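You operate a simulated robot arm through the tools that you are given. There is no shell and no other tool. Be economical: measure what you need, move in short steps, check, and stop when the job is done.

You are at the controls of a simulated two-armed robot. One attempt, no reset.

TASK
Pick up the blue grease pot with one hand, pass it to the other hand and put it on the top of the glue bench. Set down upright: blue grease pot.

It is judged by the outcome, as a careful person would: the job done as asked, and still so three seconds after it is handed in. It fails if anything else is knocked over, pushed out of place, dropped, spilled or broken.

THE ROBOT
Two 7-joint arms with two-finger parallel grippers on one trunk, on a base that drives. Base frame: it is fixed to the floor where the robot stands at the start and does not move with it; the origin is under the middle of the robot, x ahead of it, y to its left, z up; the surface under the hand at the start is at about z = 330. Readings come in mm, degrees, newtons and seconds.
The left shoulder is at the start at [20, 170, 1153], the right one opposite. Places, roughly: top of the glue bench (34x22 cm) [-3320, 2780, 820]. Payload 3.8 kg a hand.
The TCP of each hand is the grasp point between the finger pads, 30 mm short of the fingertips. In the tool frame z runs along the fingers and y along their closing line. The gripper opens to 110 mm. The fingers are 20 mm wide and 10 mm thick; the gripper's body (48 by 112 mm) begins 55 mm behind the TCP.
Orientation is told as [roll, pitch, yaw] about the base's x, y, z axes, in that order, counted from this pose: with the fingers straight down and closing along the base's y, the tool's x points along the base's -x, its y along +y and its z along -z.

THE INTERFACE
- The arms move only by the tool jog_arm. It takes "left_rows", "right_rows" or both (then of equal length, played together; a hand with none holds still); each is a list of rows, each a list of 7 numbers: the opening, from 0 (shut) to 1 (fully open), then the shift along the tool's x, y, z in mm, then the turn, a rotation vector about the tool's x, y, z in degrees. In form: [[claw, x, y, z, wx, wy, wz], ...]. A call has 1 to 10 rows; each row shifts and turns the commanded pose from where the row before left it, along the tool's axes as they then stand. A row lasts 0.2 s, in which the tool goes at most 50 mm and 8.6 degrees; a call with a longer step from one row to the next is refused whole, and so is a gripper value outside its range. A pose out of reach is approached as far as the arm can. The call stops where the force on the tool passes 40 N (or 10 N more than at its start, if that is more) or the arm is blocked; 0.2 s more then pass. Each finger travels about 72 mm/s and halts on what it meets, pressing with about 22 N; the grip force reading is that of the motor and also rises with nothing between the fingers. The clock runs only during rows and for 0.2 s after the last one: add rows that do not move to give the fingers time. The reply holds the time, the measured pose of the TCP, the force on the tool along the base axes, the opening and the grip force, in the units named above and with some noise, with the torque about the TCP (base axes, N m) and any sound that the robot's microphone picked up, and new pictures: "views" is both (left out), scene, wrist or none (wrist: the cameras of the hands that moved).
- Cameras (640 x 400 px; columns grow to the right, rows downward): "scene" is now at [107.8, 2.1, 1307.4]; the picture's right is [0.04, -1.00, 0.00], its down [-0.56, -0.02, -0.83] and it looks along [0.83, 0.03, -0.56] (base axes); focal length 262 px, centre (320, 200). "left" rides on the left gripper at [72, -17, -103] in its tool frame; the picture's right is [0.23, 0.97, 0.00], its down [-0.76, 0.18, -0.62] and it looks along [-0.61, 0.14, 0.78] (tool axes); focal length 222 px, centre (320, 200). "right" rides on the right gripper at [72, 17, -103] in its tool frame; the picture's right is [-0.23, 0.97, 0.00], its down [-0.76, -0.18, -0.62] and it looks along [-0.61, -0.14, 0.78] (tool axes); focal length 222 px, centre (320, 200).
- move_column(by): slides the trunk up (or, below 0, down) by that many mm; the arms and the scene camera ride with it, the base frame stays. It gives what a move gives, with no picture.
- steer(legs): drives the robot by 1 to 6 legs, each [ahead, turn to the left] in mm and degrees, along the robot's own axes; the way and the turn of a leg run together, so that a leg with both is an arc; at most 1500 mm and 180 degrees a leg. The arms and the cameras ride along, it lands a little off, and it stops where it bumps. It gives what a move gives, and a new picture of the scene camera.
- head_to(pan, tilt): turns the head with the scene camera to pan (to the left, within 80 degrees either way) and tilt (down, from -29 to 69), counted from straight ahead of the robot. It gives what a move gives, and a new picture of the scene camera.
- probe_pixels(camera, pixels): for up to 12 pixels [column, row] of the newest picture of that camera ("zoom" is the newest enlarged one), the place [x, y, z] in the base frame of the surface seen there, good to about 2 mm. The clock stands still meanwhile.
- enlarge(camera, box): a new picture of the part [left, top, right, bottom] of that camera's present view, enlarged. The clock stands still meanwhile.
- close_job(): hands the job in; it is judged then, once.

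Work in short steps. Measure before you move; look again where a grasp or a placing could have gone wrong, and mend it. You have 80 turns and 260 pictures in all, those below and enlarged ones among them. Open the grippers and draw the arms clear of the work before you hand the job in, unless the task says otherwise; then end with one line.

The tools are called as a command line: name --argument value ..., lists and objects as JSON in quotes. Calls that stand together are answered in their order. jog_arm: Moves the arms, as the interface text tells. Its arguments: {"type":"object","properties":{"left_rows":{"type":"array"},"right_rows":{"type":"array"},"views":{"type":"string","enum":["both","scene","wrist","none"]}},"required":[]} The other tools are called the same way: move_column (by) slides the trunk up or down; steer (legs) drives the base; head_to (pan, tilt) turns the head that bears the scene camera; probe_pixels (camera, pixels) gives the place of the surface under pixels of a picture; enlarge (camera, box) takes an enlarged picture of a part of a camera's view; close_job () hands the job in.

At the start:

```text
t: 0.0
left_eef_pos: [535.3, 179.2, 1095.5]
left_tcp_rot: [0.0, 0.0, 0.0]
left_force: [1.0, 0.5, 0.3]
left_moment: [-0.03, -0.01, -0.01]
left_width: 110.1
left_finger_force: 0.1
right_eef_pos: [478.4, -201.6, 1059.8]
right_tcp_rot: [0.0, 0.0, 0.0]
right_force: [-0.1, 0.6, 0.4]
right_moment: [0.02, 0.02, -0.01]
right_width: 109.9
right_finger_force: 0.0
trunk travel left (down, up): [-250.0, 320.0]
robot x, y, heading: [3.7, 1.9, 0.1]
head pan, tilt: [2.2, 33.9]
```

scene: 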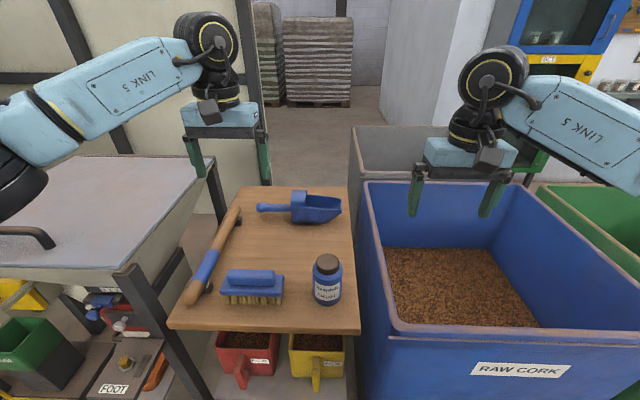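
right: 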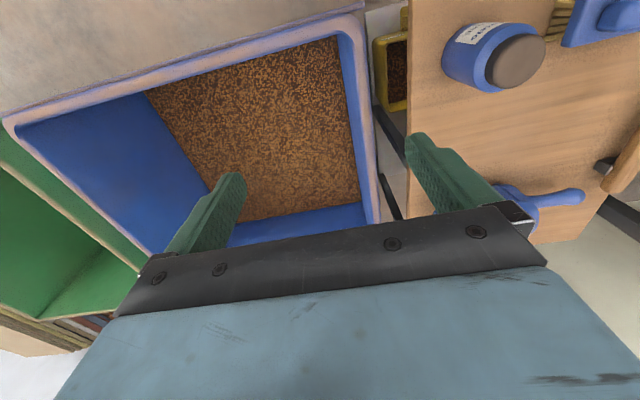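
left: 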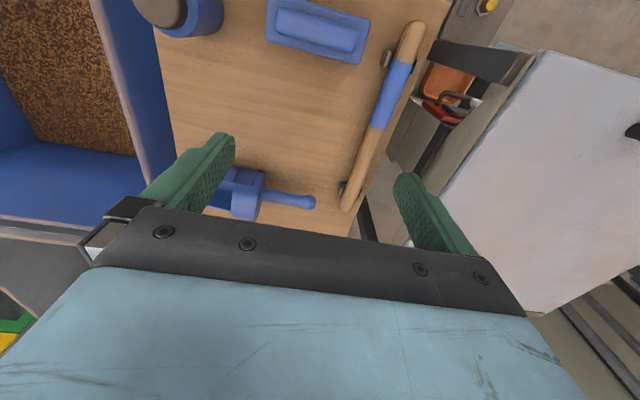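

The blue pot seems to be at (327,280) in the scene; I enlarge it and measure it and its surroundings.

enlarge --camera "scene" --box '[160, 180, 380, 340]'

probe_pixels --camera "scene" --pixels '[[327, 263], [327, 290], [327, 302], [315, 290], [340, 290], [300, 300], [345, 320], [350, 195], [278, 285], [300, 210], [365, 190], [395, 330]]'

```text
2.50 times, centred on (270, 260) of scene
```

zoom: 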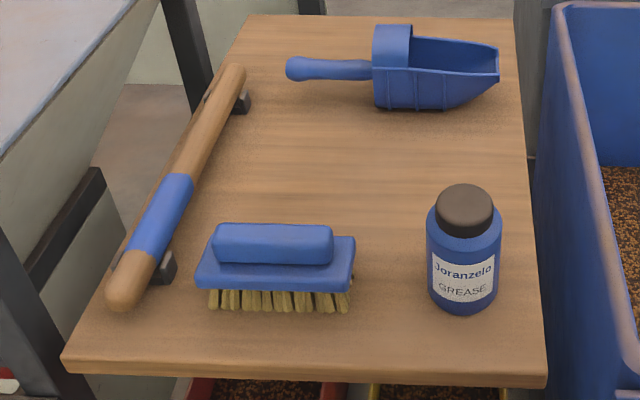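

```text
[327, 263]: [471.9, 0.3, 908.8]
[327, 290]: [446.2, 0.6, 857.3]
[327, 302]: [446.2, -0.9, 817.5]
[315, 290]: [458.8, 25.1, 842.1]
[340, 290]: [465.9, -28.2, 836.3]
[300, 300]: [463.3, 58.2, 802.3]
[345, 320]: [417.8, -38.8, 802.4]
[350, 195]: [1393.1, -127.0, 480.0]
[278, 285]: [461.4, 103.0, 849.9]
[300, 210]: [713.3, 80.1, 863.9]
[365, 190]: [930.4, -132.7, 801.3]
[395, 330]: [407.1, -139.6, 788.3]
```

The pot ("Joranzelo GREASE") stands at about (477,-1), diameter ~60, z 802–909. I plan: right hand grips low on the body, tilted forward; left hand then takes it from above. First I turn the right hand in free air: yaw 30°, then tilt forward.

jog_arm --right_rows '[[1, 0, 0, 0, 0, 0, -7.5], [1, 0, 0, 0, 0, 0, -7.5], [1, 0, 0, 0, 0, 0, -7.5], [1, 0, 0, 0, 0, 0, -7.5], [1, 0, 0, 0, 0, -8, 0], [1, 0, 0, 0, 0, -8, 0], [1, 0, 0, 0, 0, -8, 0], [1, 0, 0, 0, 0, -8, 0], [1, 0, 0, 0, 0, -8, 0], [1, 0, 0, 0, 0, -8, 0]]'

```text
t: 2.2
left_eef_pos: [534.3, 179.0, 1094.4]
left_tcp_rot: [0.0, 0.0, 0.0]
left_force: [0.4, -0.3, 0.0]
left_moment: [-0.03, -0.05, -0.01]
left_width: 109.9
left_finger_force: 0.1
right_eef_pos: [478.2, -202.0, 1060.1]
right_tcp_rot: [0.0, -48.2, 29.9]
right_force: [-0.5, -0.4, -0.3]
right_moment: [-0.01, 0.01, -0.03]
right_width: 109.9
right_finger_force: 0.1
trunk travel left (down, up): [-250.0, 320.0]
robot x, y, heading: [-0.2, 1.7, 0.1]
head pan, tilt: [2.2, 33.9]
```

scene: 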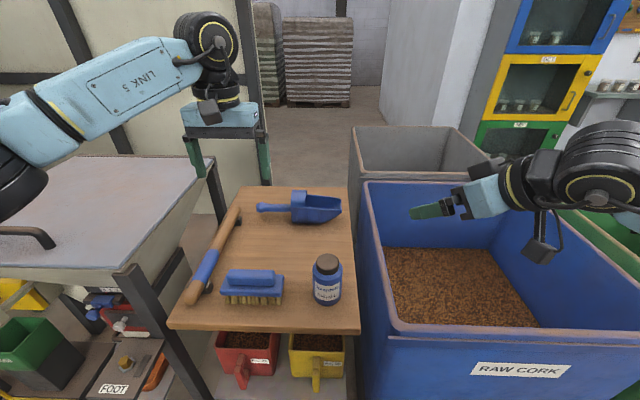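
right: 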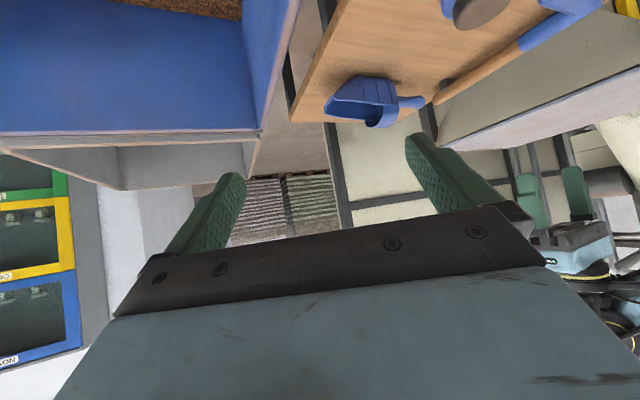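

Rotation as expected. I finish the tilt to 60°, slide towards the pot and descend to a pre-grasp point about 100 mm behind it along the tool axis.

jog_arm --right_rows '[[1, 0, 0, 0, 0, -6, 0], [1, 0, 0, 0, 0, -6, 0], [1, -1, 44, 2, 0, 0, 0], [1, -1, 44, 2, 0, 0, 0], [1, -1, 44, 2, 0, 0, 0], [1, -1, 43, 2, 0, 0, 0], [1, 36, 0, 20.7, 0, 0, 0], [1, 36, 0, 20.7, 0, 0, 0], [1, 36, 0, 20.7, 0, 0, 0], [1, 36, 0, 20.7, 0, 0, 0]]'

```text
t: 4.4
left_eef_pos: [535.5, 179.8, 1096.4]
left_tcp_rot: [-0.1, 0.0, 0.0]
left_force: [0.2, -0.1, -0.6]
left_moment: [0.04, 0.01, 0.0]
left_width: 110.1
left_finger_force: 0.1
right_eef_pos: [402.3, -46.1, 986.4]
right_tcp_rot: [-0.1, -60.0, 30.1]
right_force: [-0.2, -0.2, -0.1]
right_moment: [-0.03, 0.01, 0.01]
right_width: 110.1
right_finger_force: 0.0
right hand out of reach, approached as far as the arm can: row 8, 9, 10
trunk travel left (down, up): [-250.0, 320.0]
robot x, y, heading: [3.5, -1.8, -0.1]
head pan, tilt: [2.2, 33.9]
```

scene: 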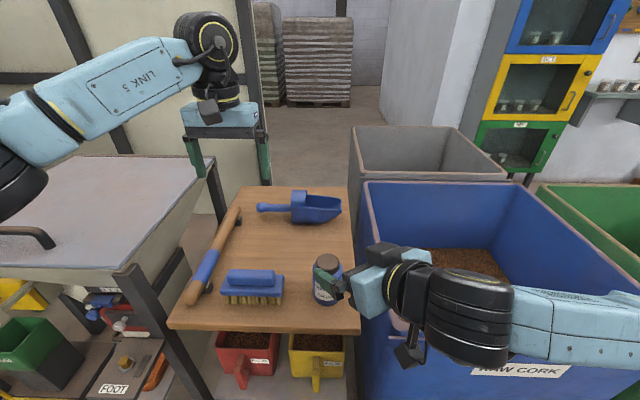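
right: 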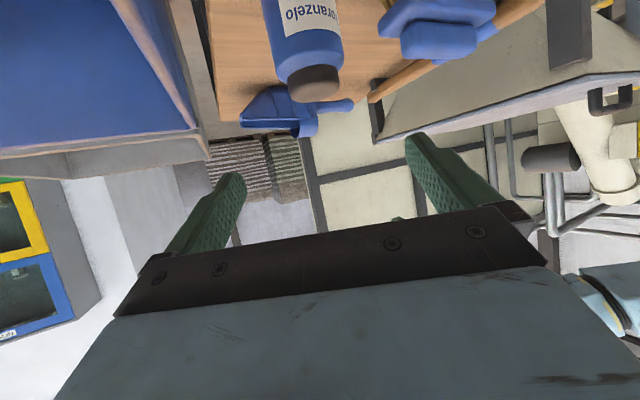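

The arm stops at z=986 (out of reach lower), so I lower the trunk in two parts and watch where the hand goes.

move_column --by -90

```text
t: 5.7
left_eef_pos: [534.3, 179.2, 1005.8]
left_tcp_rot: [0.0, 0.0, -0.1]
left_force: [-0.3, 0.4, -0.6]
left_moment: [0.0, -0.01, -0.02]
left_width: 110.0
left_finger_force: 0.0
right_eef_pos: [401.1, -46.6, 896.7]
right_tcp_rot: [-0.1, -60.0, 30.1]
right_force: [-0.2, -0.1, -0.3]
right_moment: [0.0, -0.03, 0.03]
right_width: 109.6
right_finger_force: 0.0
trunk travel left (down, up): [-160.0, 410.0]
robot x, y, heading: [-1.8, 2.7, -0.2]
head pan, tilt: [2.2, 33.9]
```

The hand rides rigidly with the trunk. Another 52 mm down brings it to grasp height.

move_column --by -52

jog_arm --right_rows '[[1, 0, 0, 0, 0, 0, 0]]'

```text
t: 6.6
left_eef_pos: [535.0, 178.8, 953.6]
left_tcp_rot: [0.0, 0.0, -0.1]
left_force: [-0.9, 0.1, 0.1]
left_moment: [0.01, 0.0, -0.04]
left_width: 110.1
left_finger_force: 0.0
right_eef_pos: [402.1, -45.9, 845.2]
right_tcp_rot: [0.0, -60.1, 30.0]
right_force: [-0.6, -0.2, -0.8]
right_moment: [0.0, 0.01, 0.03]
right_width: 110.0
right_finger_force: 0.1
trunk travel left (down, up): [-108.0, 462.0]
robot x, y, heading: [-1.9, -1.7, 0.0]
head pan, tilt: [2.2, 33.9]
```

```text
t: 7.0
left_eef_pos: [535.4, 179.1, 953.6]
left_tcp_rot: [0.0, 0.0, 0.0]
left_force: [-0.7, 0.3, 0.3]
left_moment: [0.0, -0.02, -0.01]
left_width: 110.2
left_finger_force: 0.0
right_eef_pos: [401.1, -45.6, 845.0]
right_tcp_rot: [0.0, -60.0, 30.1]
right_force: [0.1, -0.4, 1.0]
right_moment: [0.0, -0.03, 0.0]
right_width: 110.0
right_finger_force: 0.0
trunk travel left (down, up): [-108.0, 462.0]
robot x, y, heading: [1.0, 0.5, 0.1]
head pan, tilt: [2.2, 33.9]
```

scene: 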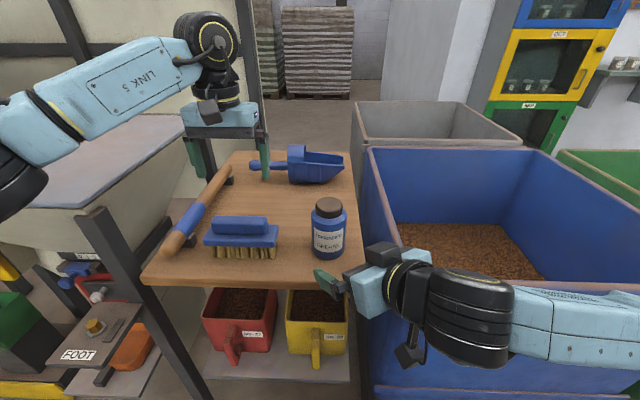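
right: 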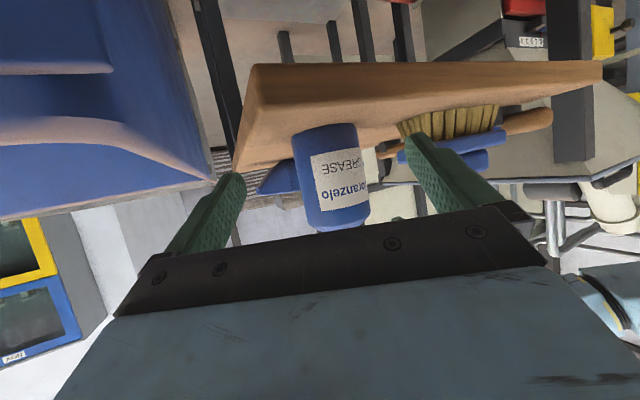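

The pot sits well between the open fingers in the wrist view. I move in horizontally by ~83 mm without closing yet.

jog_arm --right_rows '[[1, -14, 0.5, 24, 0, 0, 0], [1, -14, 0.5, 24, 0, 0, 0], [1, -13.5, 0.5, 24, 0, 0, 0]]'

```text
t: 7.8
left_eef_pos: [535.2, 180.1, 953.7]
left_tcp_rot: [-0.1, 0.0, 0.1]
left_force: [-0.1, 0.0, -0.3]
left_moment: [0.0, 0.0, -0.03]
left_width: 110.2
left_finger_force: 0.1
right_eef_pos: [472.0, -3.5, 846.2]
right_tcp_rot: [0.0, -59.9, 29.9]
right_force: [-0.2, -0.2, 0.2]
right_moment: [0.01, 0.0, -0.01]
right_width: 110.0
right_finger_force: 0.0
trunk travel left (down, up): [-108.0, 462.0]
robot x, y, heading: [4.7, 3.4, 0.1]
head pan, tilt: [2.2, 33.9]
```

scene: 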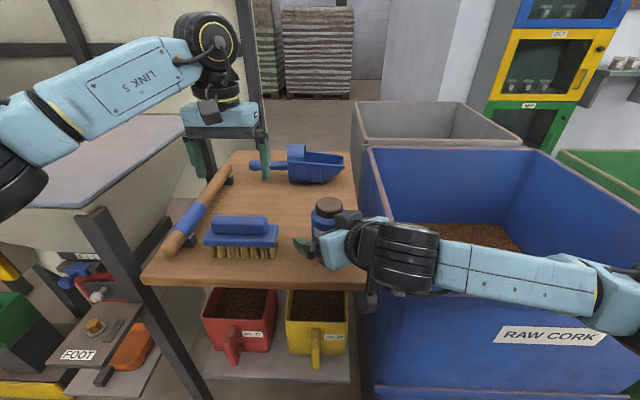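
right: 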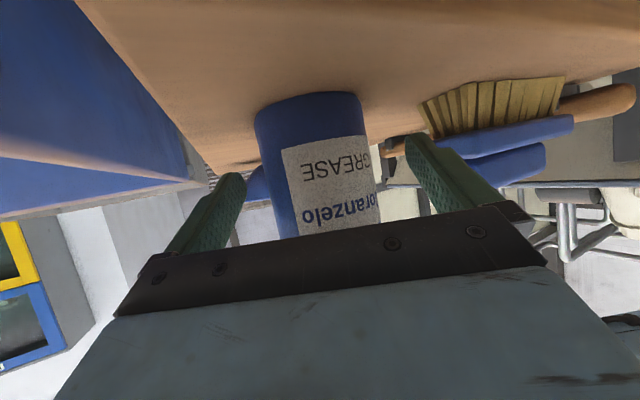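

The pot lies between the fingers, clear of the gripper body. I close the right gripper.

jog_arm --right_rows '[[0, 0, 0, 0, 0, 0, 0], [0, 0, 0, 0, 0, 0, 0], [0, 0, 0, 0, 0, 0, 0], [0, 0, 0, 0, 0, 0, 0]]' --views "wrist"

```text
t: 8.8
left_eef_pos: [535.0, 180.2, 953.2]
left_tcp_rot: [0.0, 0.0, 0.0]
left_force: [-0.1, -0.1, -0.3]
left_moment: [-0.03, -0.04, 0.01]
left_width: 110.0
left_finger_force: 0.1
right_eef_pos: [471.7, -3.2, 846.7]
right_tcp_rot: [-0.1, -60.0, 30.0]
right_force: [0.3, 0.3, 0.0]
right_moment: [-0.07, -0.01, 0.05]
right_width: 63.1
right_finger_force: 21.9
trunk travel left (down, up): [-108.0, 462.0]
robot x, y, heading: [-2.6, -1.8, -0.1]
head pan, tilt: [2.2, 33.9]
```

right: 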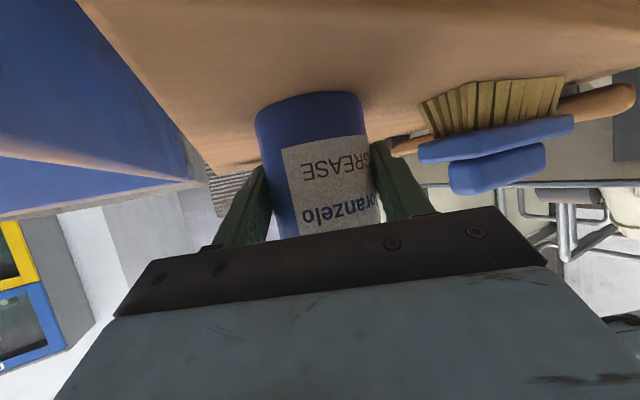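

Held (63 mm, 22 N). I lift it by raising the trunk 200 mm.

move_column --by 200

jog_arm --right_rows '[[0, 0, 0, 0, 0, 0, 0]]'

```text
t: 10.9
left_eef_pos: [535.4, 180.1, 1154.5]
left_tcp_rot: [0.0, 0.1, 0.0]
left_force: [0.8, 0.1, 0.2]
left_moment: [0.03, -0.03, 0.0]
left_width: 109.9
left_finger_force: 0.1
right_eef_pos: [472.2, -4.6, 1045.7]
right_tcp_rot: [-0.1, -59.9, 30.1]
right_force: [0.1, -0.7, -3.3]
right_moment: [-0.03, 0.02, 0.02]
right_width: 62.8
right_finger_force: 22.1
trunk travel left (down, up): [-308.0, 262.0]
robot x, y, heading: [-1.2, -0.7, 0.0]
head pan, tilt: [2.2, 33.9]
```

```text
t: 11.3
left_eef_pos: [534.4, 179.7, 1153.9]
left_tcp_rot: [0.0, 0.0, 0.0]
left_force: [-0.6, 0.5, -0.8]
left_moment: [-0.01, -0.04, 0.01]
left_width: 110.0
left_finger_force: 0.0
right_eef_pos: [471.5, -4.3, 1045.3]
right_tcp_rot: [0.1, -59.9, 29.9]
right_force: [0.3, 0.7, -2.7]
right_moment: [-0.02, 0.04, -0.01]
right_width: 63.1
right_finger_force: 22.0
trunk travel left (down, up): [-308.0, 262.0]
robot x, y, heading: [1.8, 0.5, -0.1]
head pan, tilt: [2.2, 33.9]
```

scene: 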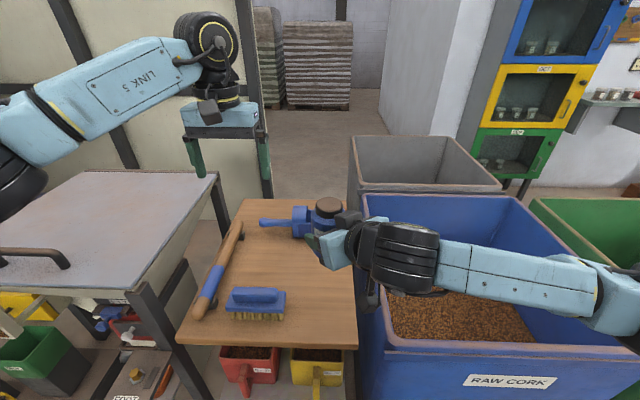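
right: 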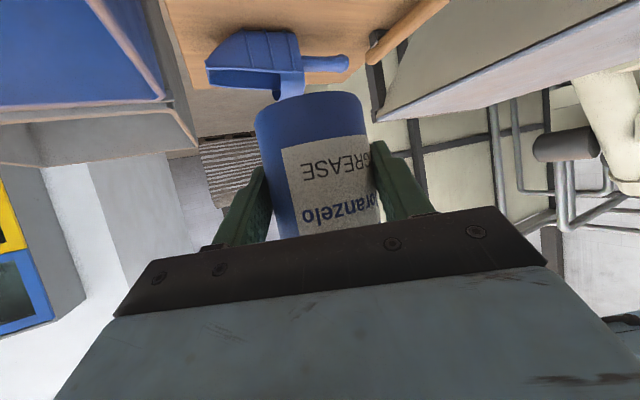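

Lifted cleanly (~0.3 kg). Now I yaw the right hand about 48° further so its wrist lies to the right, and turn the left hand by -86° so its finger closing line matches.

jog_arm --right_rows '[[0, 0, 0, 0, -5.2, 0, -3], [0, 0, 0, 0, -5.2, 0, -3], [0, 0, 0, 0, -5.2, 0, -3], [0, 0, 0, 0, -5.2, 0, -3], [0, 0, 0, 0, -5.2, 0, -3], [0, 0, 0, 0, -5.2, 0, -3], [0, 0, 0, 0, -5.2, 0, -3], [0, 0, 0, 0, -5.2, 0, -3], [0, 0, 0, 0, 0, 0, 0], [0, 0, 0, 0, 0, 0, 0]]' --left_rows '[[1, 0, 0, -5, 0, 0, 8.6], [1, 0, 0, -5, 0, 0, 8.6], [1, 0, 0, -5, 0, 0, 8.6], [1, 0, 0, -5, 0, 0, 8.6], [1, 0, 0, -5, 0, 0, 8.6], [1, 0, 0, -5, 0, 0, 8.6], [1, 0, 0, -5, 0, 0, 8.6], [1, 0, 0, -5, 0, 0, 8.6], [1, 0, 0, -5, 0, 0, 8.6], [1, 0, 0, -5, 0, 0, 8.6]]'

```text
t: 13.6
left_eef_pos: [534.8, 179.9, 1175.4]
left_tcp_rot: [0.0, 0.0, -37.2]
left_force: [-0.4, -0.1, -0.2]
left_moment: [0.0, 0.0, 0.0]
left_width: 109.9
left_finger_force: 0.1
left hand out of reach, approached as far as the arm can: row 5, 6, 7, 8, 9, 10
right_eef_pos: [471.4, -2.9, 1045.3]
right_tcp_rot: [0.3, -60.0, 77.9]
right_force: [-0.4, 0.0, -4.1]
right_moment: [-0.04, 0.04, 0.0]
right_width: 62.9
right_finger_force: 21.8
right hand out of reach, approached as far as the arm can: row 7
trunk travel left (down, up): [-308.0, 262.0]
robot x, y, heading: [-1.7, -3.6, 0.1]
head pan, tilt: [2.2, 33.9]
```

scene: 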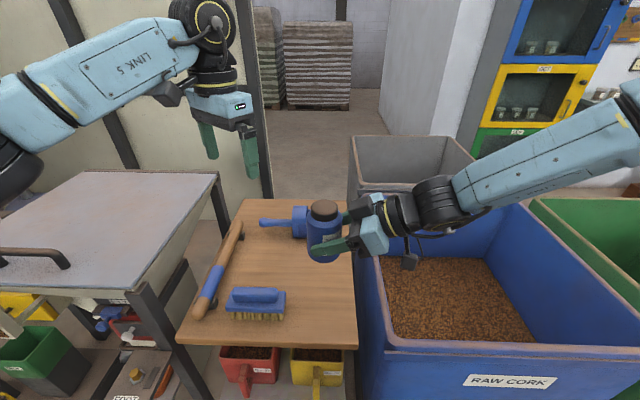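
right: 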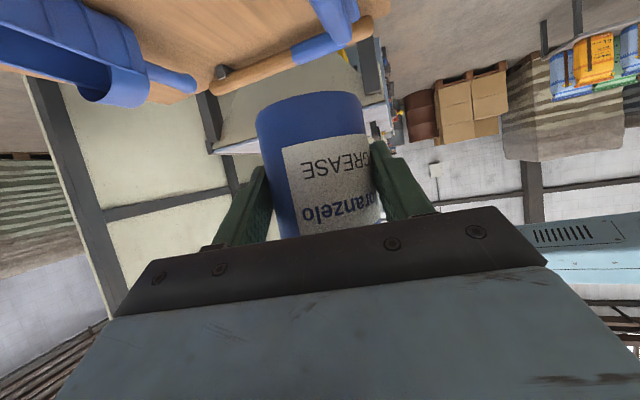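
left: 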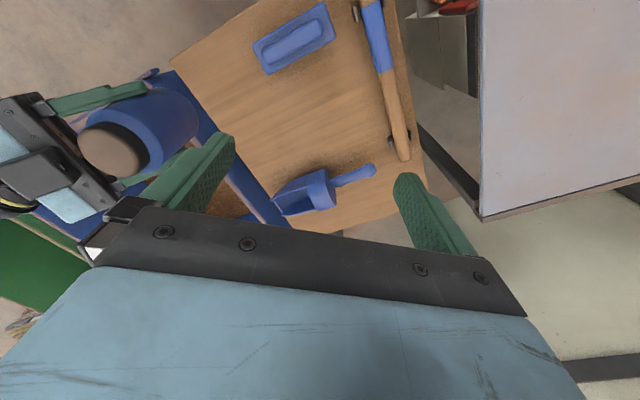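

The left wrist stops at yaw -37°, so I turn it the other way, to about +75° (same closing line as the right hand). First ten rows here in free air.

jog_arm --left_rows '[[1, 0, 0, 0, 0, 0, -8.5], [1, 0, 0, 0, 0, 0, -8.5], [1, 0, 0, 0, 0, 0, -8.5], [1, 0, 0, 0, 0, 0, -8.5], [1, 0, 0, 0, 0, 0, -8.5], [1, 0, 0, 0, 0, 0, -8.5], [1, 0, 0, 0, 0, 0, -8.5], [1, 0, 0, 0, 0, 0, -8.5], [1, 0, 0, 0, 0, 0, -8.5], [1, 0, 0, 0, 0, 0, -8.5]]' --views "none"

```text
t: 15.8
left_eef_pos: [535.0, 181.1, 1177.0]
left_tcp_rot: [0.0, 0.0, 47.9]
left_force: [0.8, -0.2, -0.2]
left_moment: [-0.01, 0.0, 0.01]
left_width: 110.1
left_finger_force: 0.1
right_eef_pos: [471.3, -1.2, 1045.4]
right_tcp_rot: [0.1, -60.1, 78.0]
right_force: [0.0, -0.2, -2.9]
right_moment: [-0.04, 0.0, -0.01]
right_width: 62.9
right_finger_force: 21.7
trunk travel left (down, up): [-308.0, 262.0]
robot x, y, heading: [0.8, 0.9, 0.0]
head pan, tilt: [2.2, 33.9]
```

Going well; I finish the turn, then measure the pot's lid in the scene view.

jog_arm --left_rows '[[1, 0, 0, -6, 0, 0, -6.8], [1, 0, 0, -6, 0, 0, -6.8], [1, 0, 0, -6, 0, 0, -6.8], [1, 0, 0, -6, 0, 0, -6.8]]'

enlarge --camera "scene" --box '[260, 150, 480, 290]'

probe_pixels --camera "scene" --pixels '[[324, 208], [315, 208], [333, 208], [324, 203], [324, 215], [324, 245], [324, 258], [375, 205], [400, 195], [435, 185], [408, 262]]'

```text
t: 16.8
left_eef_pos: [534.6, 180.3, 1200.3]
left_tcp_rot: [0.0, 0.0, 75.0]
left_force: [-1.3, 0.1, 0.0]
left_moment: [0.0, -0.01, 0.01]
left_width: 110.2
left_finger_force: 0.0
right_eef_pos: [470.3, -4.2, 1044.4]
right_tcp_rot: [0.1, -60.0, 77.9]
right_force: [0.0, 0.7, -3.1]
right_moment: [-0.04, -0.01, 0.0]
right_width: 62.7
right_finger_force: 22.3
trunk travel left (down, up): [-308.0, 262.0]
robot x, y, heading: [-1.6, -2.9, 0.1]
head pan, tilt: [2.2, 33.9]
```

scene: 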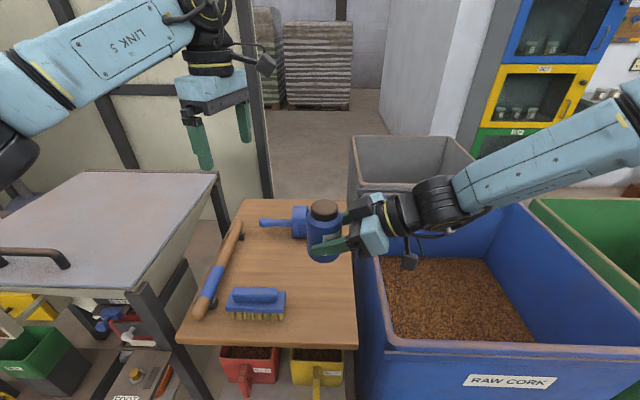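
left: 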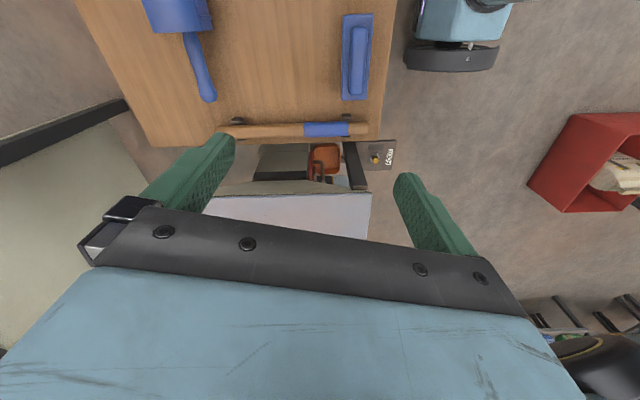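

```text
2.86 times, centred on (370, 220) of scene
```

zoom: 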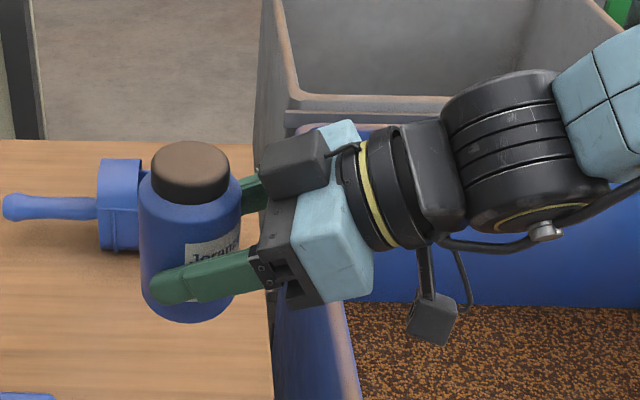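

```text
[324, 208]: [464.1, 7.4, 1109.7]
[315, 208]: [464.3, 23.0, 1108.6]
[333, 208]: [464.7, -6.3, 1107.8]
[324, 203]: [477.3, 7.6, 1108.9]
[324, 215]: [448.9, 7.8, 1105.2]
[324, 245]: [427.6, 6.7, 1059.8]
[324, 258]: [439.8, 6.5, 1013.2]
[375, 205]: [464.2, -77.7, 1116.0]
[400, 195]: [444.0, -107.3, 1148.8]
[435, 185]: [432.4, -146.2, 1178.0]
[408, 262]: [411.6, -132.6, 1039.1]
```

Lid centre about (469,5), top z 1109; right wrist top stays below z≈1190. I slide the left hand above the pot at z=1200 and look before descending.

jog_arm --left_rows '[[1, 46.5, 4.5, 0, 0, 0, 0], [1, 46.5, 4.5, 0, 0, 0, 0], [1, 46.5, 4.5, 0, 0, 0, 0], [1, 46.5, 4.5, 0, 0, 0, 0]]'

enlarge --camera "scene" --box '[220, 60, 480, 280]'

```text
t: 17.8
left_eef_pos: [469.0, 4.2, 1198.3]
left_tcp_rot: [0.0, 0.1, 75.0]
left_force: [0.4, 0.4, 0.3]
left_moment: [0.05, -0.01, 0.0]
left_width: 109.9
left_finger_force: 0.1
right_eef_pos: [471.2, -3.3, 1045.8]
right_tcp_rot: [0.1, -59.9, 77.9]
right_force: [-0.2, 0.8, -3.2]
right_moment: [-0.02, -0.01, 0.0]
right_width: 63.0
right_finger_force: 21.6
trunk travel left (down, up): [-308.0, 262.0]
robot x, y, heading: [0.9, 0.5, 0.0]
head pan, tilt: [2.2, 33.9]
```

scene: 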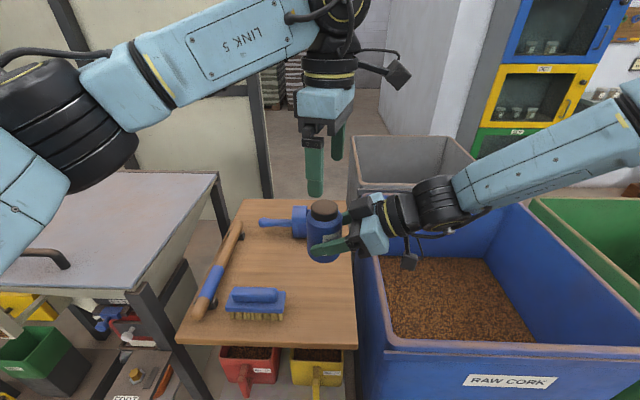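
left: 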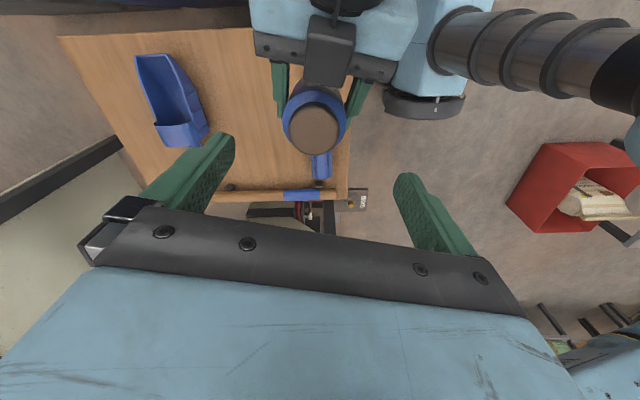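

```text
1.82 times, centred on (350, 170) of scene
```

zoom: 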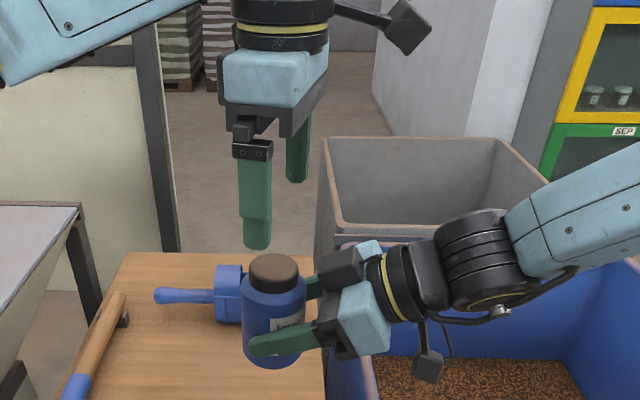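

The left camera sees the lid at (313,130); I measure its edges to fix the axis.

probe_pixels --camera "left" --pixels '[[313, 130], [291, 130], [337, 130], [313, 107], [313, 152], [285, 125], [343, 125], [330, 50]]'

```text
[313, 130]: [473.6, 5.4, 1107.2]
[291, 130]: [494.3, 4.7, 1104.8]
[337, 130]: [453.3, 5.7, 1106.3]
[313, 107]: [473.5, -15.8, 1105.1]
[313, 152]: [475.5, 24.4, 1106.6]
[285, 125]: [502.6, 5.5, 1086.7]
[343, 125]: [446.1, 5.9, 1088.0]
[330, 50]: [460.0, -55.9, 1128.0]
```

Axis is (474, 4.5), shoulder z≈1087. I correct 5 mm and descend to z≈1096, so the tips end above the right fingers.

jog_arm --left_rows '[[1, -1.3, -4.8, 0, 0, 0, 0], [1, 0, 0, 35, 0, 0, 0], [1, 0, 0, 35, 0, 0, 0], [1, 0, 0, 32, 0, 0, 0]]'

enlarge --camera "scene" --box '[220, 80, 480, 280]'

```text
t: 18.8
left_eef_pos: [473.7, 8.3, 1096.4]
left_tcp_rot: [0.1, -0.1, 75.0]
left_force: [1.1, 0.0, -1.5]
left_moment: [-0.02, -0.04, 0.0]
left_width: 110.0
left_finger_force: 0.0
right_eef_pos: [471.2, -2.2, 1045.0]
right_tcp_rot: [0.1, -59.9, 77.7]
right_force: [0.4, -0.2, -3.6]
right_moment: [-0.03, 0.01, 0.0]
right_width: 62.9
right_finger_force: 22.5
trunk travel left (down, up): [-308.0, 262.0]
robot x, y, heading: [2.2, -1.8, -0.4]
head pan, tilt: [2.2, 33.9]
```

scene: 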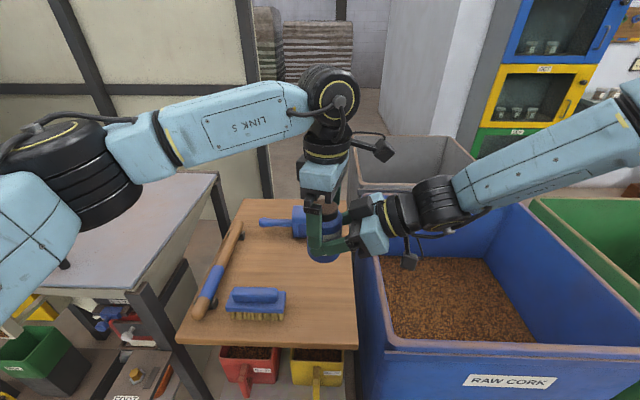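
left: 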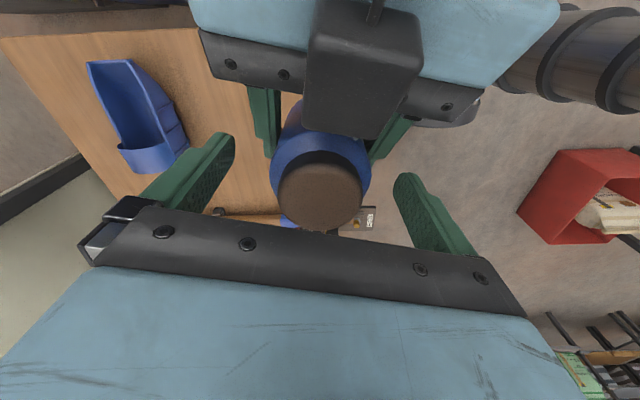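

```text
2.00 times, centred on (350, 180) of scene
```

zoom: 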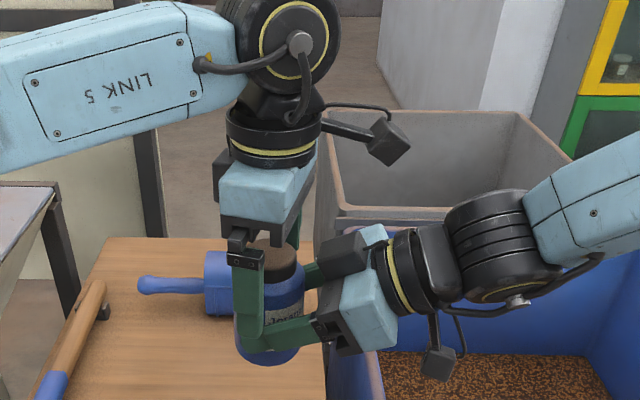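

Left fingers straddle the shoulder of the pot, tips above the right fingers. I close the left gripper while the right holds.

jog_arm --left_rows '[[0, 2, 0, 0, 0, 0, 0], [0, 0, 0, 0, 0, 0, 0], [0, 0, 0, 0, 0, 0, 0], [0, 0, 0, 0, 0, 0, 0], [0, 0, 0, 0, 0, 0, 0]]'

enlarge --camera "scene" --box '[270, 140, 430, 280]'

```text
t: 19.9
left_eef_pos: [473.7, 4.6, 1096.0]
left_tcp_rot: [0.1, 0.0, 75.0]
left_force: [-3.2, 0.5, -0.2]
left_moment: [0.11, 0.23, 0.22]
left_width: 62.6
left_finger_force: 22.2
right_eef_pos: [472.9, -3.9, 1044.9]
right_tcp_rot: [0.2, -60.0, 77.9]
right_force: [3.7, 1.0, -1.7]
right_moment: [-0.13, -0.08, -0.25]
right_width: 62.8
right_finger_force: 21.2
trunk travel left (down, up): [-308.0, 262.0]
robot x, y, heading: [-1.0, -1.8, -0.2]
head pan, tilt: [2.2, 33.9]
```

scene: 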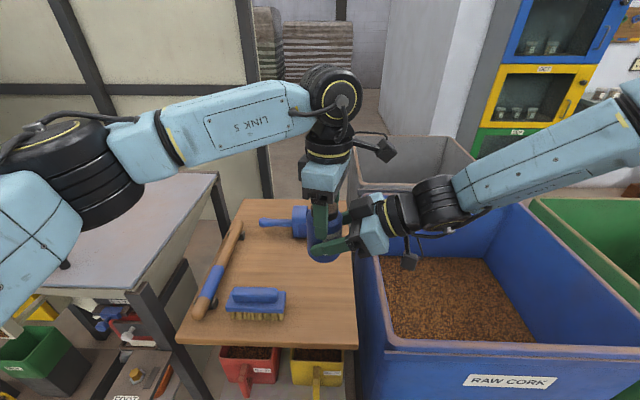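
left: 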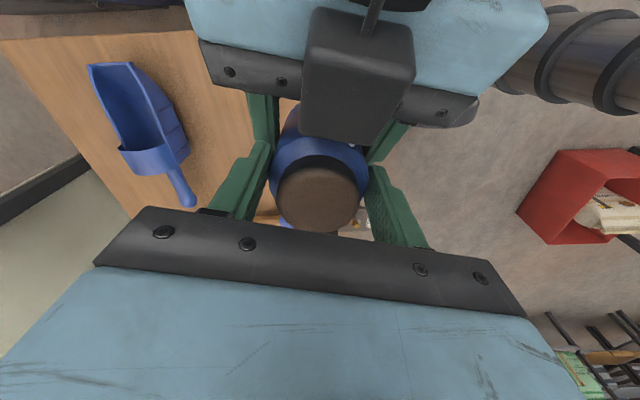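

```text
2.86 times, centred on (350, 210) of scene
```

zoom: 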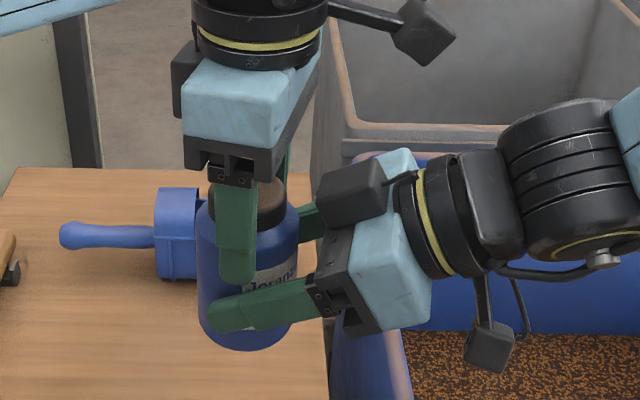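

Both hands hold it (62.6 mm, 22 N on the left). I open the right hand and check the left keeps it.

jog_arm --right_rows '[[0.9, 0, 0, 0, 0, 0, 0], [0.9, 0, 0, 0, 0, 0, 0], [0.9, 0, 0, 0, 0, 0, 0]]'

```text
t: 20.8
left_eef_pos: [473.6, 4.6, 1097.7]
left_tcp_rot: [0.0, 0.0, 74.8]
left_force: [0.2, 0.0, 0.1]
left_moment: [0.0, 0.02, 0.01]
left_width: 62.3
left_finger_force: 21.8
right_eef_pos: [471.4, -2.3, 1046.8]
right_tcp_rot: [0.1, -60.1, 77.8]
right_force: [-0.6, -0.2, 0.2]
right_moment: [-0.01, -0.01, -0.02]
right_width: 98.8
right_finger_force: 0.1
trunk travel left (down, up): [-308.0, 262.0]
robot x, y, heading: [2.1, 1.6, -0.1]
head pan, tilt: [2.2, 33.9]
```

scene: 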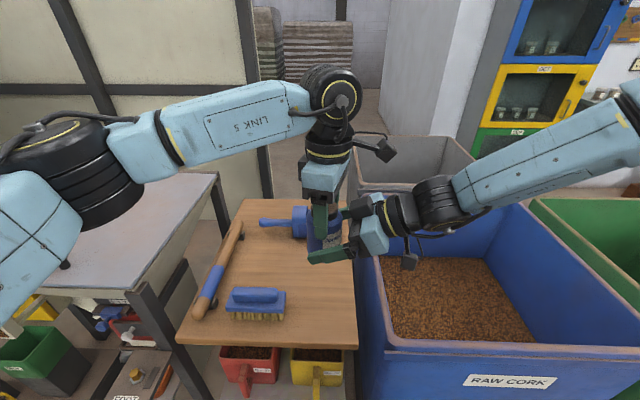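
right: 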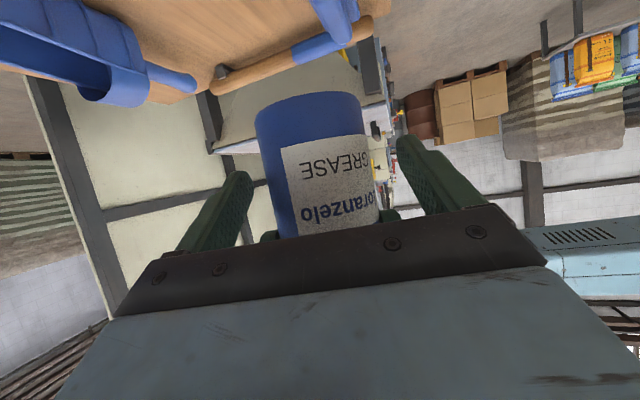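

Pot stays in the left hand. I back the right hand out horizontally to the right.

jog_arm --right_rows '[[0.9, 10, 0, -17.3, 0, 0, 0], [0.9, 20, 0, -34.6, 0, 0, 0], [0.9, 20, 0, -34.6, 0, 0, 0], [0.9, 20, 0, -34.6, 0, 0, 0], [0.9, 20, 0, -34.6, 0, 0, 0]]'

```text
t: 21.9
left_eef_pos: [473.8, 4.2, 1097.3]
left_tcp_rot: [0.0, 0.0, 74.9]
left_force: [0.1, -0.9, 0.4]
left_moment: [0.02, -0.04, 0.0]
left_width: 62.5
left_finger_force: 21.6
right_eef_pos: [447.9, -151.7, 1032.6]
right_tcp_rot: [0.2, -60.2, 77.8]
right_force: [0.7, 0.9, 0.5]
right_moment: [0.01, 0.02, 0.0]
right_width: 99.0
right_finger_force: 0.1
right hand out of reach, approached as far as the arm can: row 5
trunk travel left (down, up): [-308.0, 262.0]
robot x, y, heading: [1.1, 1.1, -0.1]
head pan, tilt: [2.2, 33.9]
```

scene: 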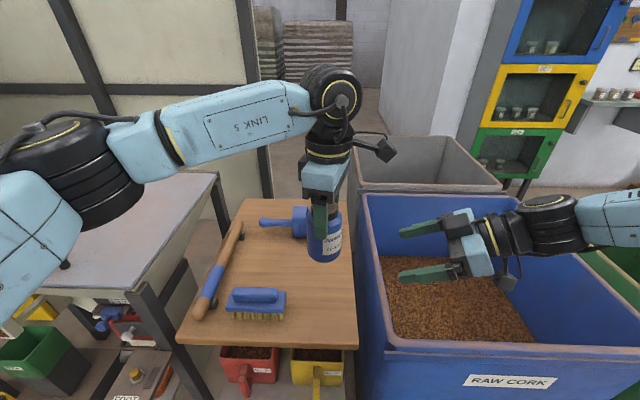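
right: 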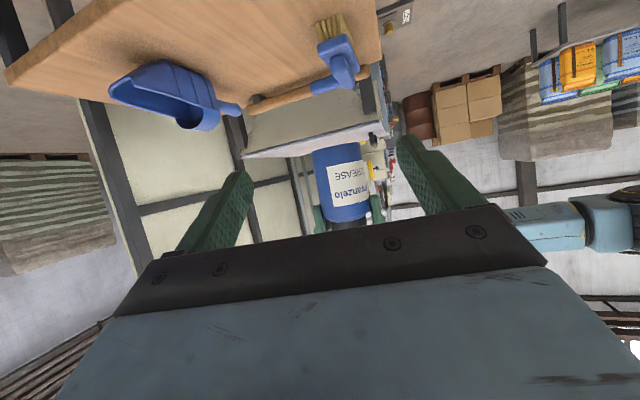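

Handover done; the left hand holds the pot upright. Now I fold: untilt the right hand, and bring the left with the pot up and back.

jog_arm --right_rows '[[0.9, 0, 0, 0, 0, 8.5, 0], [0.9, 0, 0, 0, 0, 8.5, 0], [0.9, 0, 0, 0, 0, 8.5, 0], [0.9, 0, 0, 0, 0, 8.5, 0], [0.9, 0, 0, 0, 0, 8.5, 0], [0.9, 0, 0, 0, 0, 8.5, 0], [0.9, 0, 0, 0, 0, 8.5, 0], [0.9, 0, 0, -20, 0, 0, 8.5], [0.9, 0, 0, -20, 0, 0, 8.5], [0.9, 0, 0, -20, 0, 0, 8.5]]' --left_rows '[[0, 0, 0, -10, 0, 0, 0], [0, 0, 0, -20, 0, 0, 0], [0, 0, 0, -20, 0, 0, 0], [0, -20, 8, 0, 0, 0, 0], [0, -20, 10, 0, 0, 0, 0], [0, -20, 10, 0, 0, 0, 0], [0, -20, 10, 0, 0, 0, 0], [0, -20, 10, 0, 0, 0, 0], [0, -20, 10, 0, 0, 0, 0], [0, -10, 10, 0, 0, 0, 0]]' --views "scene"

jog_arm --right_rows '[[0.9, 0, 0, -10, 0, 0, 8.5], [0.9, 0, 0, -10, 0, 0, 8.5], [0.9, 0, 0, 0, 0, 0, 8.5], [0.9, 0, 0, 0, 0, 0, 8.5], [0.9, 0, 0, 0, 0, 0, 8.5], [0.9, 0, 0, 0, 0, 0, 8.5]]' --views "scene"

```text
t: 24.1
left_eef_pos: [442.6, 148.0, 1149.2]
left_tcp_rot: [0.0, 0.1, 74.9]
left_force: [0.3, 0.4, -3.4]
left_moment: [-0.04, 0.01, 0.01]
left_width: 62.5
left_finger_force: 21.6
right_eef_pos: [444.2, -39.6, 1009.4]
right_tcp_rot: [21.5, -38.0, 44.7]
right_force: [0.7, 0.1, -0.3]
right_moment: [0.03, 0.02, 0.0]
right_width: 99.0
right_finger_force: 0.0
right hand out of reach, approached as far as the arm can: row 1, 2, 3, 4, 5, 6, 7, 8, 9, 10
trunk travel left (down, up): [-308.0, 262.0]
robot x, y, heading: [0.9, -2.7, 0.1]
head pan, tilt: [2.2, 33.9]
```

scene: 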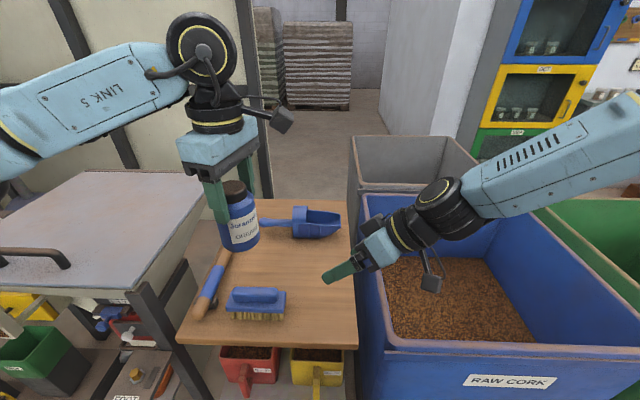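

```text
t: 25.6
left_eef_pos: [441.6, 146.6, 1149.1]
left_tcp_rot: [-0.1, 0.0, 74.9]
left_force: [0.5, -0.4, -2.8]
left_moment: [-0.02, 0.02, 0.04]
left_width: 62.3
left_finger_force: 22.0
right_eef_pos: [440.2, -35.8, 1017.5]
right_tcp_rot: [42.0, -9.3, -2.3]
right_force: [-0.3, 0.0, -0.4]
right_moment: [-0.01, 0.01, 0.01]
right_width: 99.1
right_finger_force: 0.0
right hand out of reach, approached as far as the arm can: row 1, 2
trunk travel left (down, up): [-308.0, 262.0]
robot x, y, heading: [-0.7, -0.9, 0.0]
head pan, tilt: [2.2, 33.9]
```

scene: 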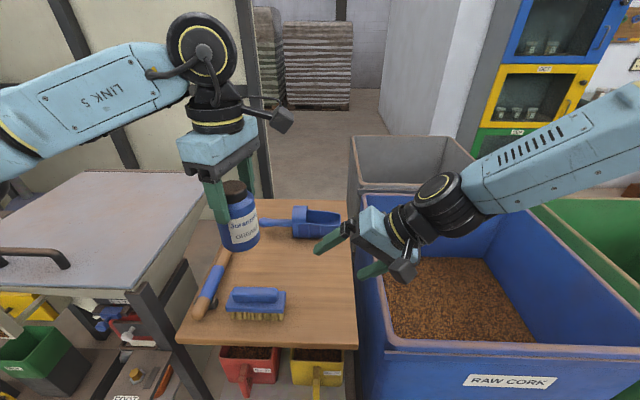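

The pot's weight now reads on the left hand (-3 N). The right hand sits at (440,-36) rolled 42°; I move it right and up, then roll it back.

jog_arm --right_rows '[[0.9, 0, -14.6, -34.6, 0, 0, 0], [0.9, 0, -14.6, -34.6, 0, 0, 0], [0.9, 0, -14.6, -34.6, 0, 0, 0], [0.9, 0, -14.6, -34.6, 0, 0, 0], [0.9, 0, -14.6, -34.6, 0, 0, 0], [0.9, 0, 0, 0, 8.4, 0, 0], [0.9, 0, 0, 0, 8.4, 0, 0], [0.9, 0, 0, 0, 8.4, 0, 0], [0.9, 0, 0, 0, 8.4, 0, 0], [0.9, 0, 0, 0, 8.4, 0, 0]]' --views "scene"

```text
t: 27.6
left_eef_pos: [440.3, 147.8, 1149.7]
left_tcp_rot: [0.1, 0.0, 74.9]
left_force: [0.8, 0.2, -2.9]
left_moment: [-0.04, 0.01, 0.01]
left_width: 62.6
left_finger_force: 21.9
right_eef_pos: [384.0, 50.5, 1083.5]
right_tcp_rot: [23.0, -6.6, -9.7]
right_force: [-0.4, 1.4, 0.4]
right_moment: [-0.01, -0.03, -0.01]
right_width: 98.8
right_finger_force: 0.2
right hand out of reach, approached as far as the arm can: row 1, 2, 3, 4, 5, 6, 7, 8, 9, 10
trunk travel left (down, up): [-308.0, 262.0]
robot x, y, heading: [2.4, -2.4, -0.1]
head pan, tilt: [2.2, 33.9]
stopped in row 10 (right hand): the arm was blocked; the commanded pose is now the measured one
```

scene: 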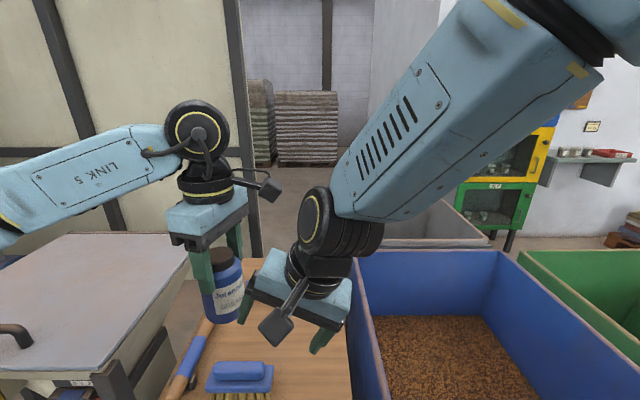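

The right elbow has risen near the head and blocked; the hand drifted to (384,50), near the pot. I move it away to the front-right in small steps (base +60,-120).

jog_arm --right_rows '[[0.9, -15.8, -20.6, -6.8, 0, 0, 0], [0.9, -15.8, -20.6, -6.8, 0, 0, 0], [0.9, -15.8, -20.6, -6.8, 0, 0, 0], [0.9, -15.8, -20.6, -6.8, 0, 0, 0], [0.9, -15.8, -20.6, -6.8, 0, 0, 0]]' --views "scene"

```text
t: 28.8
left_eef_pos: [442.7, 145.7, 1148.7]
left_tcp_rot: [0.0, 0.1, 75.0]
left_force: [0.5, 0.0, -3.1]
left_moment: [-0.01, -0.01, 0.0]
left_width: 62.4
left_finger_force: 21.9
right_eef_pos: [361.3, 22.6, 1092.8]
right_tcp_rot: [23.0, -7.1, -9.6]
right_force: [-0.5, -0.7, -0.3]
right_moment: [-0.02, -0.02, 0.02]
right_width: 99.0
right_finger_force: 0.0
right hand out of reach, approached as far as the arm can: row 1, 2, 3, 4, 5
trunk travel left (down, up): [-308.0, 262.0]
robot x, y, heading: [2.9, -1.4, 0.2]
head pan, tilt: [2.2, 33.9]
```

scene: 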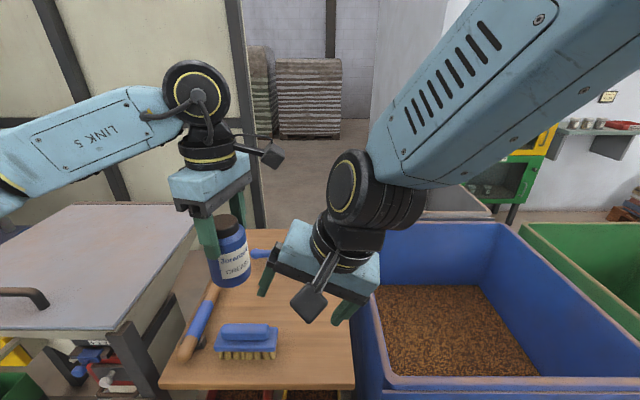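

The view recovered (head was nudged). I test which direction frees the arm: straight forward 100 mm.

jog_arm --right_rows '[[0.9, -24.5, 2.8, 4.2, 0, 0, 0], [0.9, -24.5, 2.8, 4.2, 0, 0, 0], [0.9, -24.5, 2.8, 4.2, 0, 0, 0], [0.9, -24.5, 2.8, 4.2, 0, 0, 0]]' --views "scene"

```text
t: 29.8
left_eef_pos: [444.1, 147.4, 1149.1]
left_tcp_rot: [-0.1, -0.1, 75.2]
left_force: [9.3, 7.3, -4.0]
left_moment: [0.32, -0.41, 0.09]
left_width: 62.4
left_finger_force: 22.5
right_eef_pos: [408.2, 62.7, 1109.7]
right_tcp_rot: [25.2, -5.4, -11.5]
right_force: [-9.1, -7.1, 1.5]
right_moment: [0.07, 0.02, 0.41]
right_width: 95.2
right_finger_force: 0.0
right hand out of reach, approached as far as the arm can: row 1, 2, 3, 4
trunk travel left (down, up): [-308.0, 262.0]
robot x, y, heading: [-0.3, 2.8, 0.0]
head pan, tilt: [2.2, 33.9]
```

scene: 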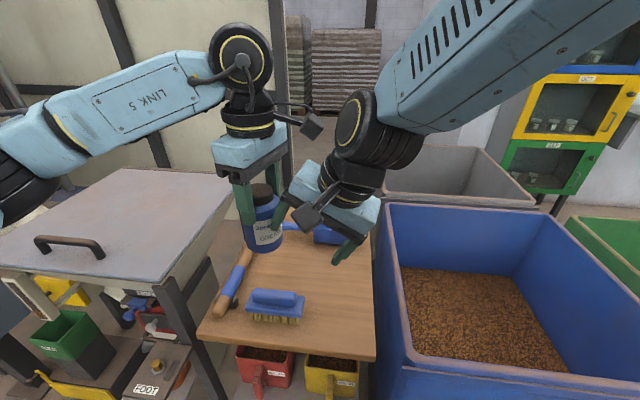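

The right fingertip touched the pot side (9 N, still firmly held). I back the right hand off and take the left hand away to the left and up.

jog_arm --right_rows '[[0.9, 24.5, -10, -4.2, 0, 0, 0], [0.9, 24.5, -10, -4.2, 0, 0, 0], [0.9, 0, 0, 0, 0, 0, 0], [0.9, 0, 0, 0, 0, 0, 0]]' --left_rows '[[0, -25, 6.5, -5, 0, 0, 0], [0, -25, 6.5, -15, 0, 0, 0], [0, -25, 6.5, -15, 0, 0, 0], [0, -15, 4, -15, 0, 0, 0]]'

```text
t: 30.5
left_eef_pos: [442.5, 204.4, 1173.8]
left_tcp_rot: [0.2, 0.0, 74.9]
left_force: [-1.0, 0.6, -2.6]
left_moment: [-0.06, 0.03, 0.01]
left_width: 62.4
left_finger_force: 22.1
right_eef_pos: [366.1, 49.5, 1124.2]
right_tcp_rot: [30.0, -3.9, -14.0]
right_force: [0.1, 0.5, 0.2]
right_moment: [0.0, 0.03, 0.0]
right_width: 98.9
right_finger_force: 0.2
trunk travel left (down, up): [-308.0, 262.0]
robot x, y, heading: [-2.9, -1.8, 0.0]
head pan, tilt: [2.2, 33.9]
stopped in row 3 (right hand): the arm was blocked; the commanded pose is now the measured one
```

scene: 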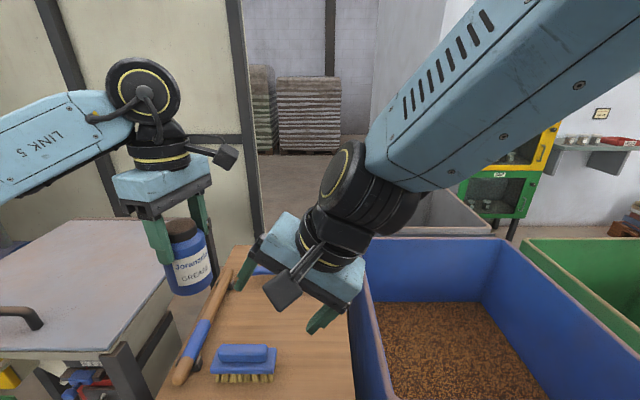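
right: 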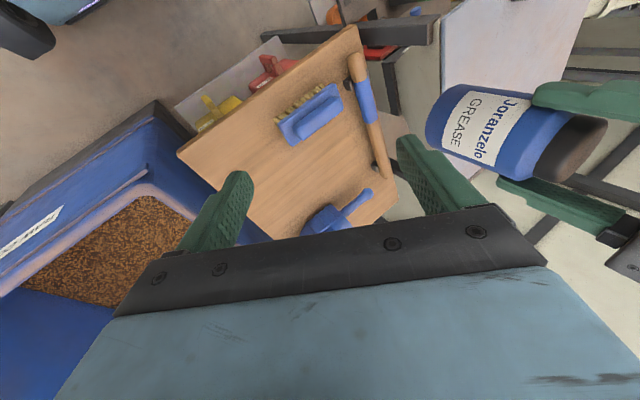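
left: 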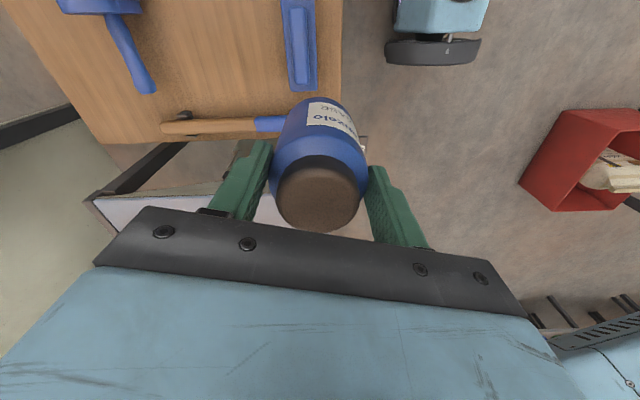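

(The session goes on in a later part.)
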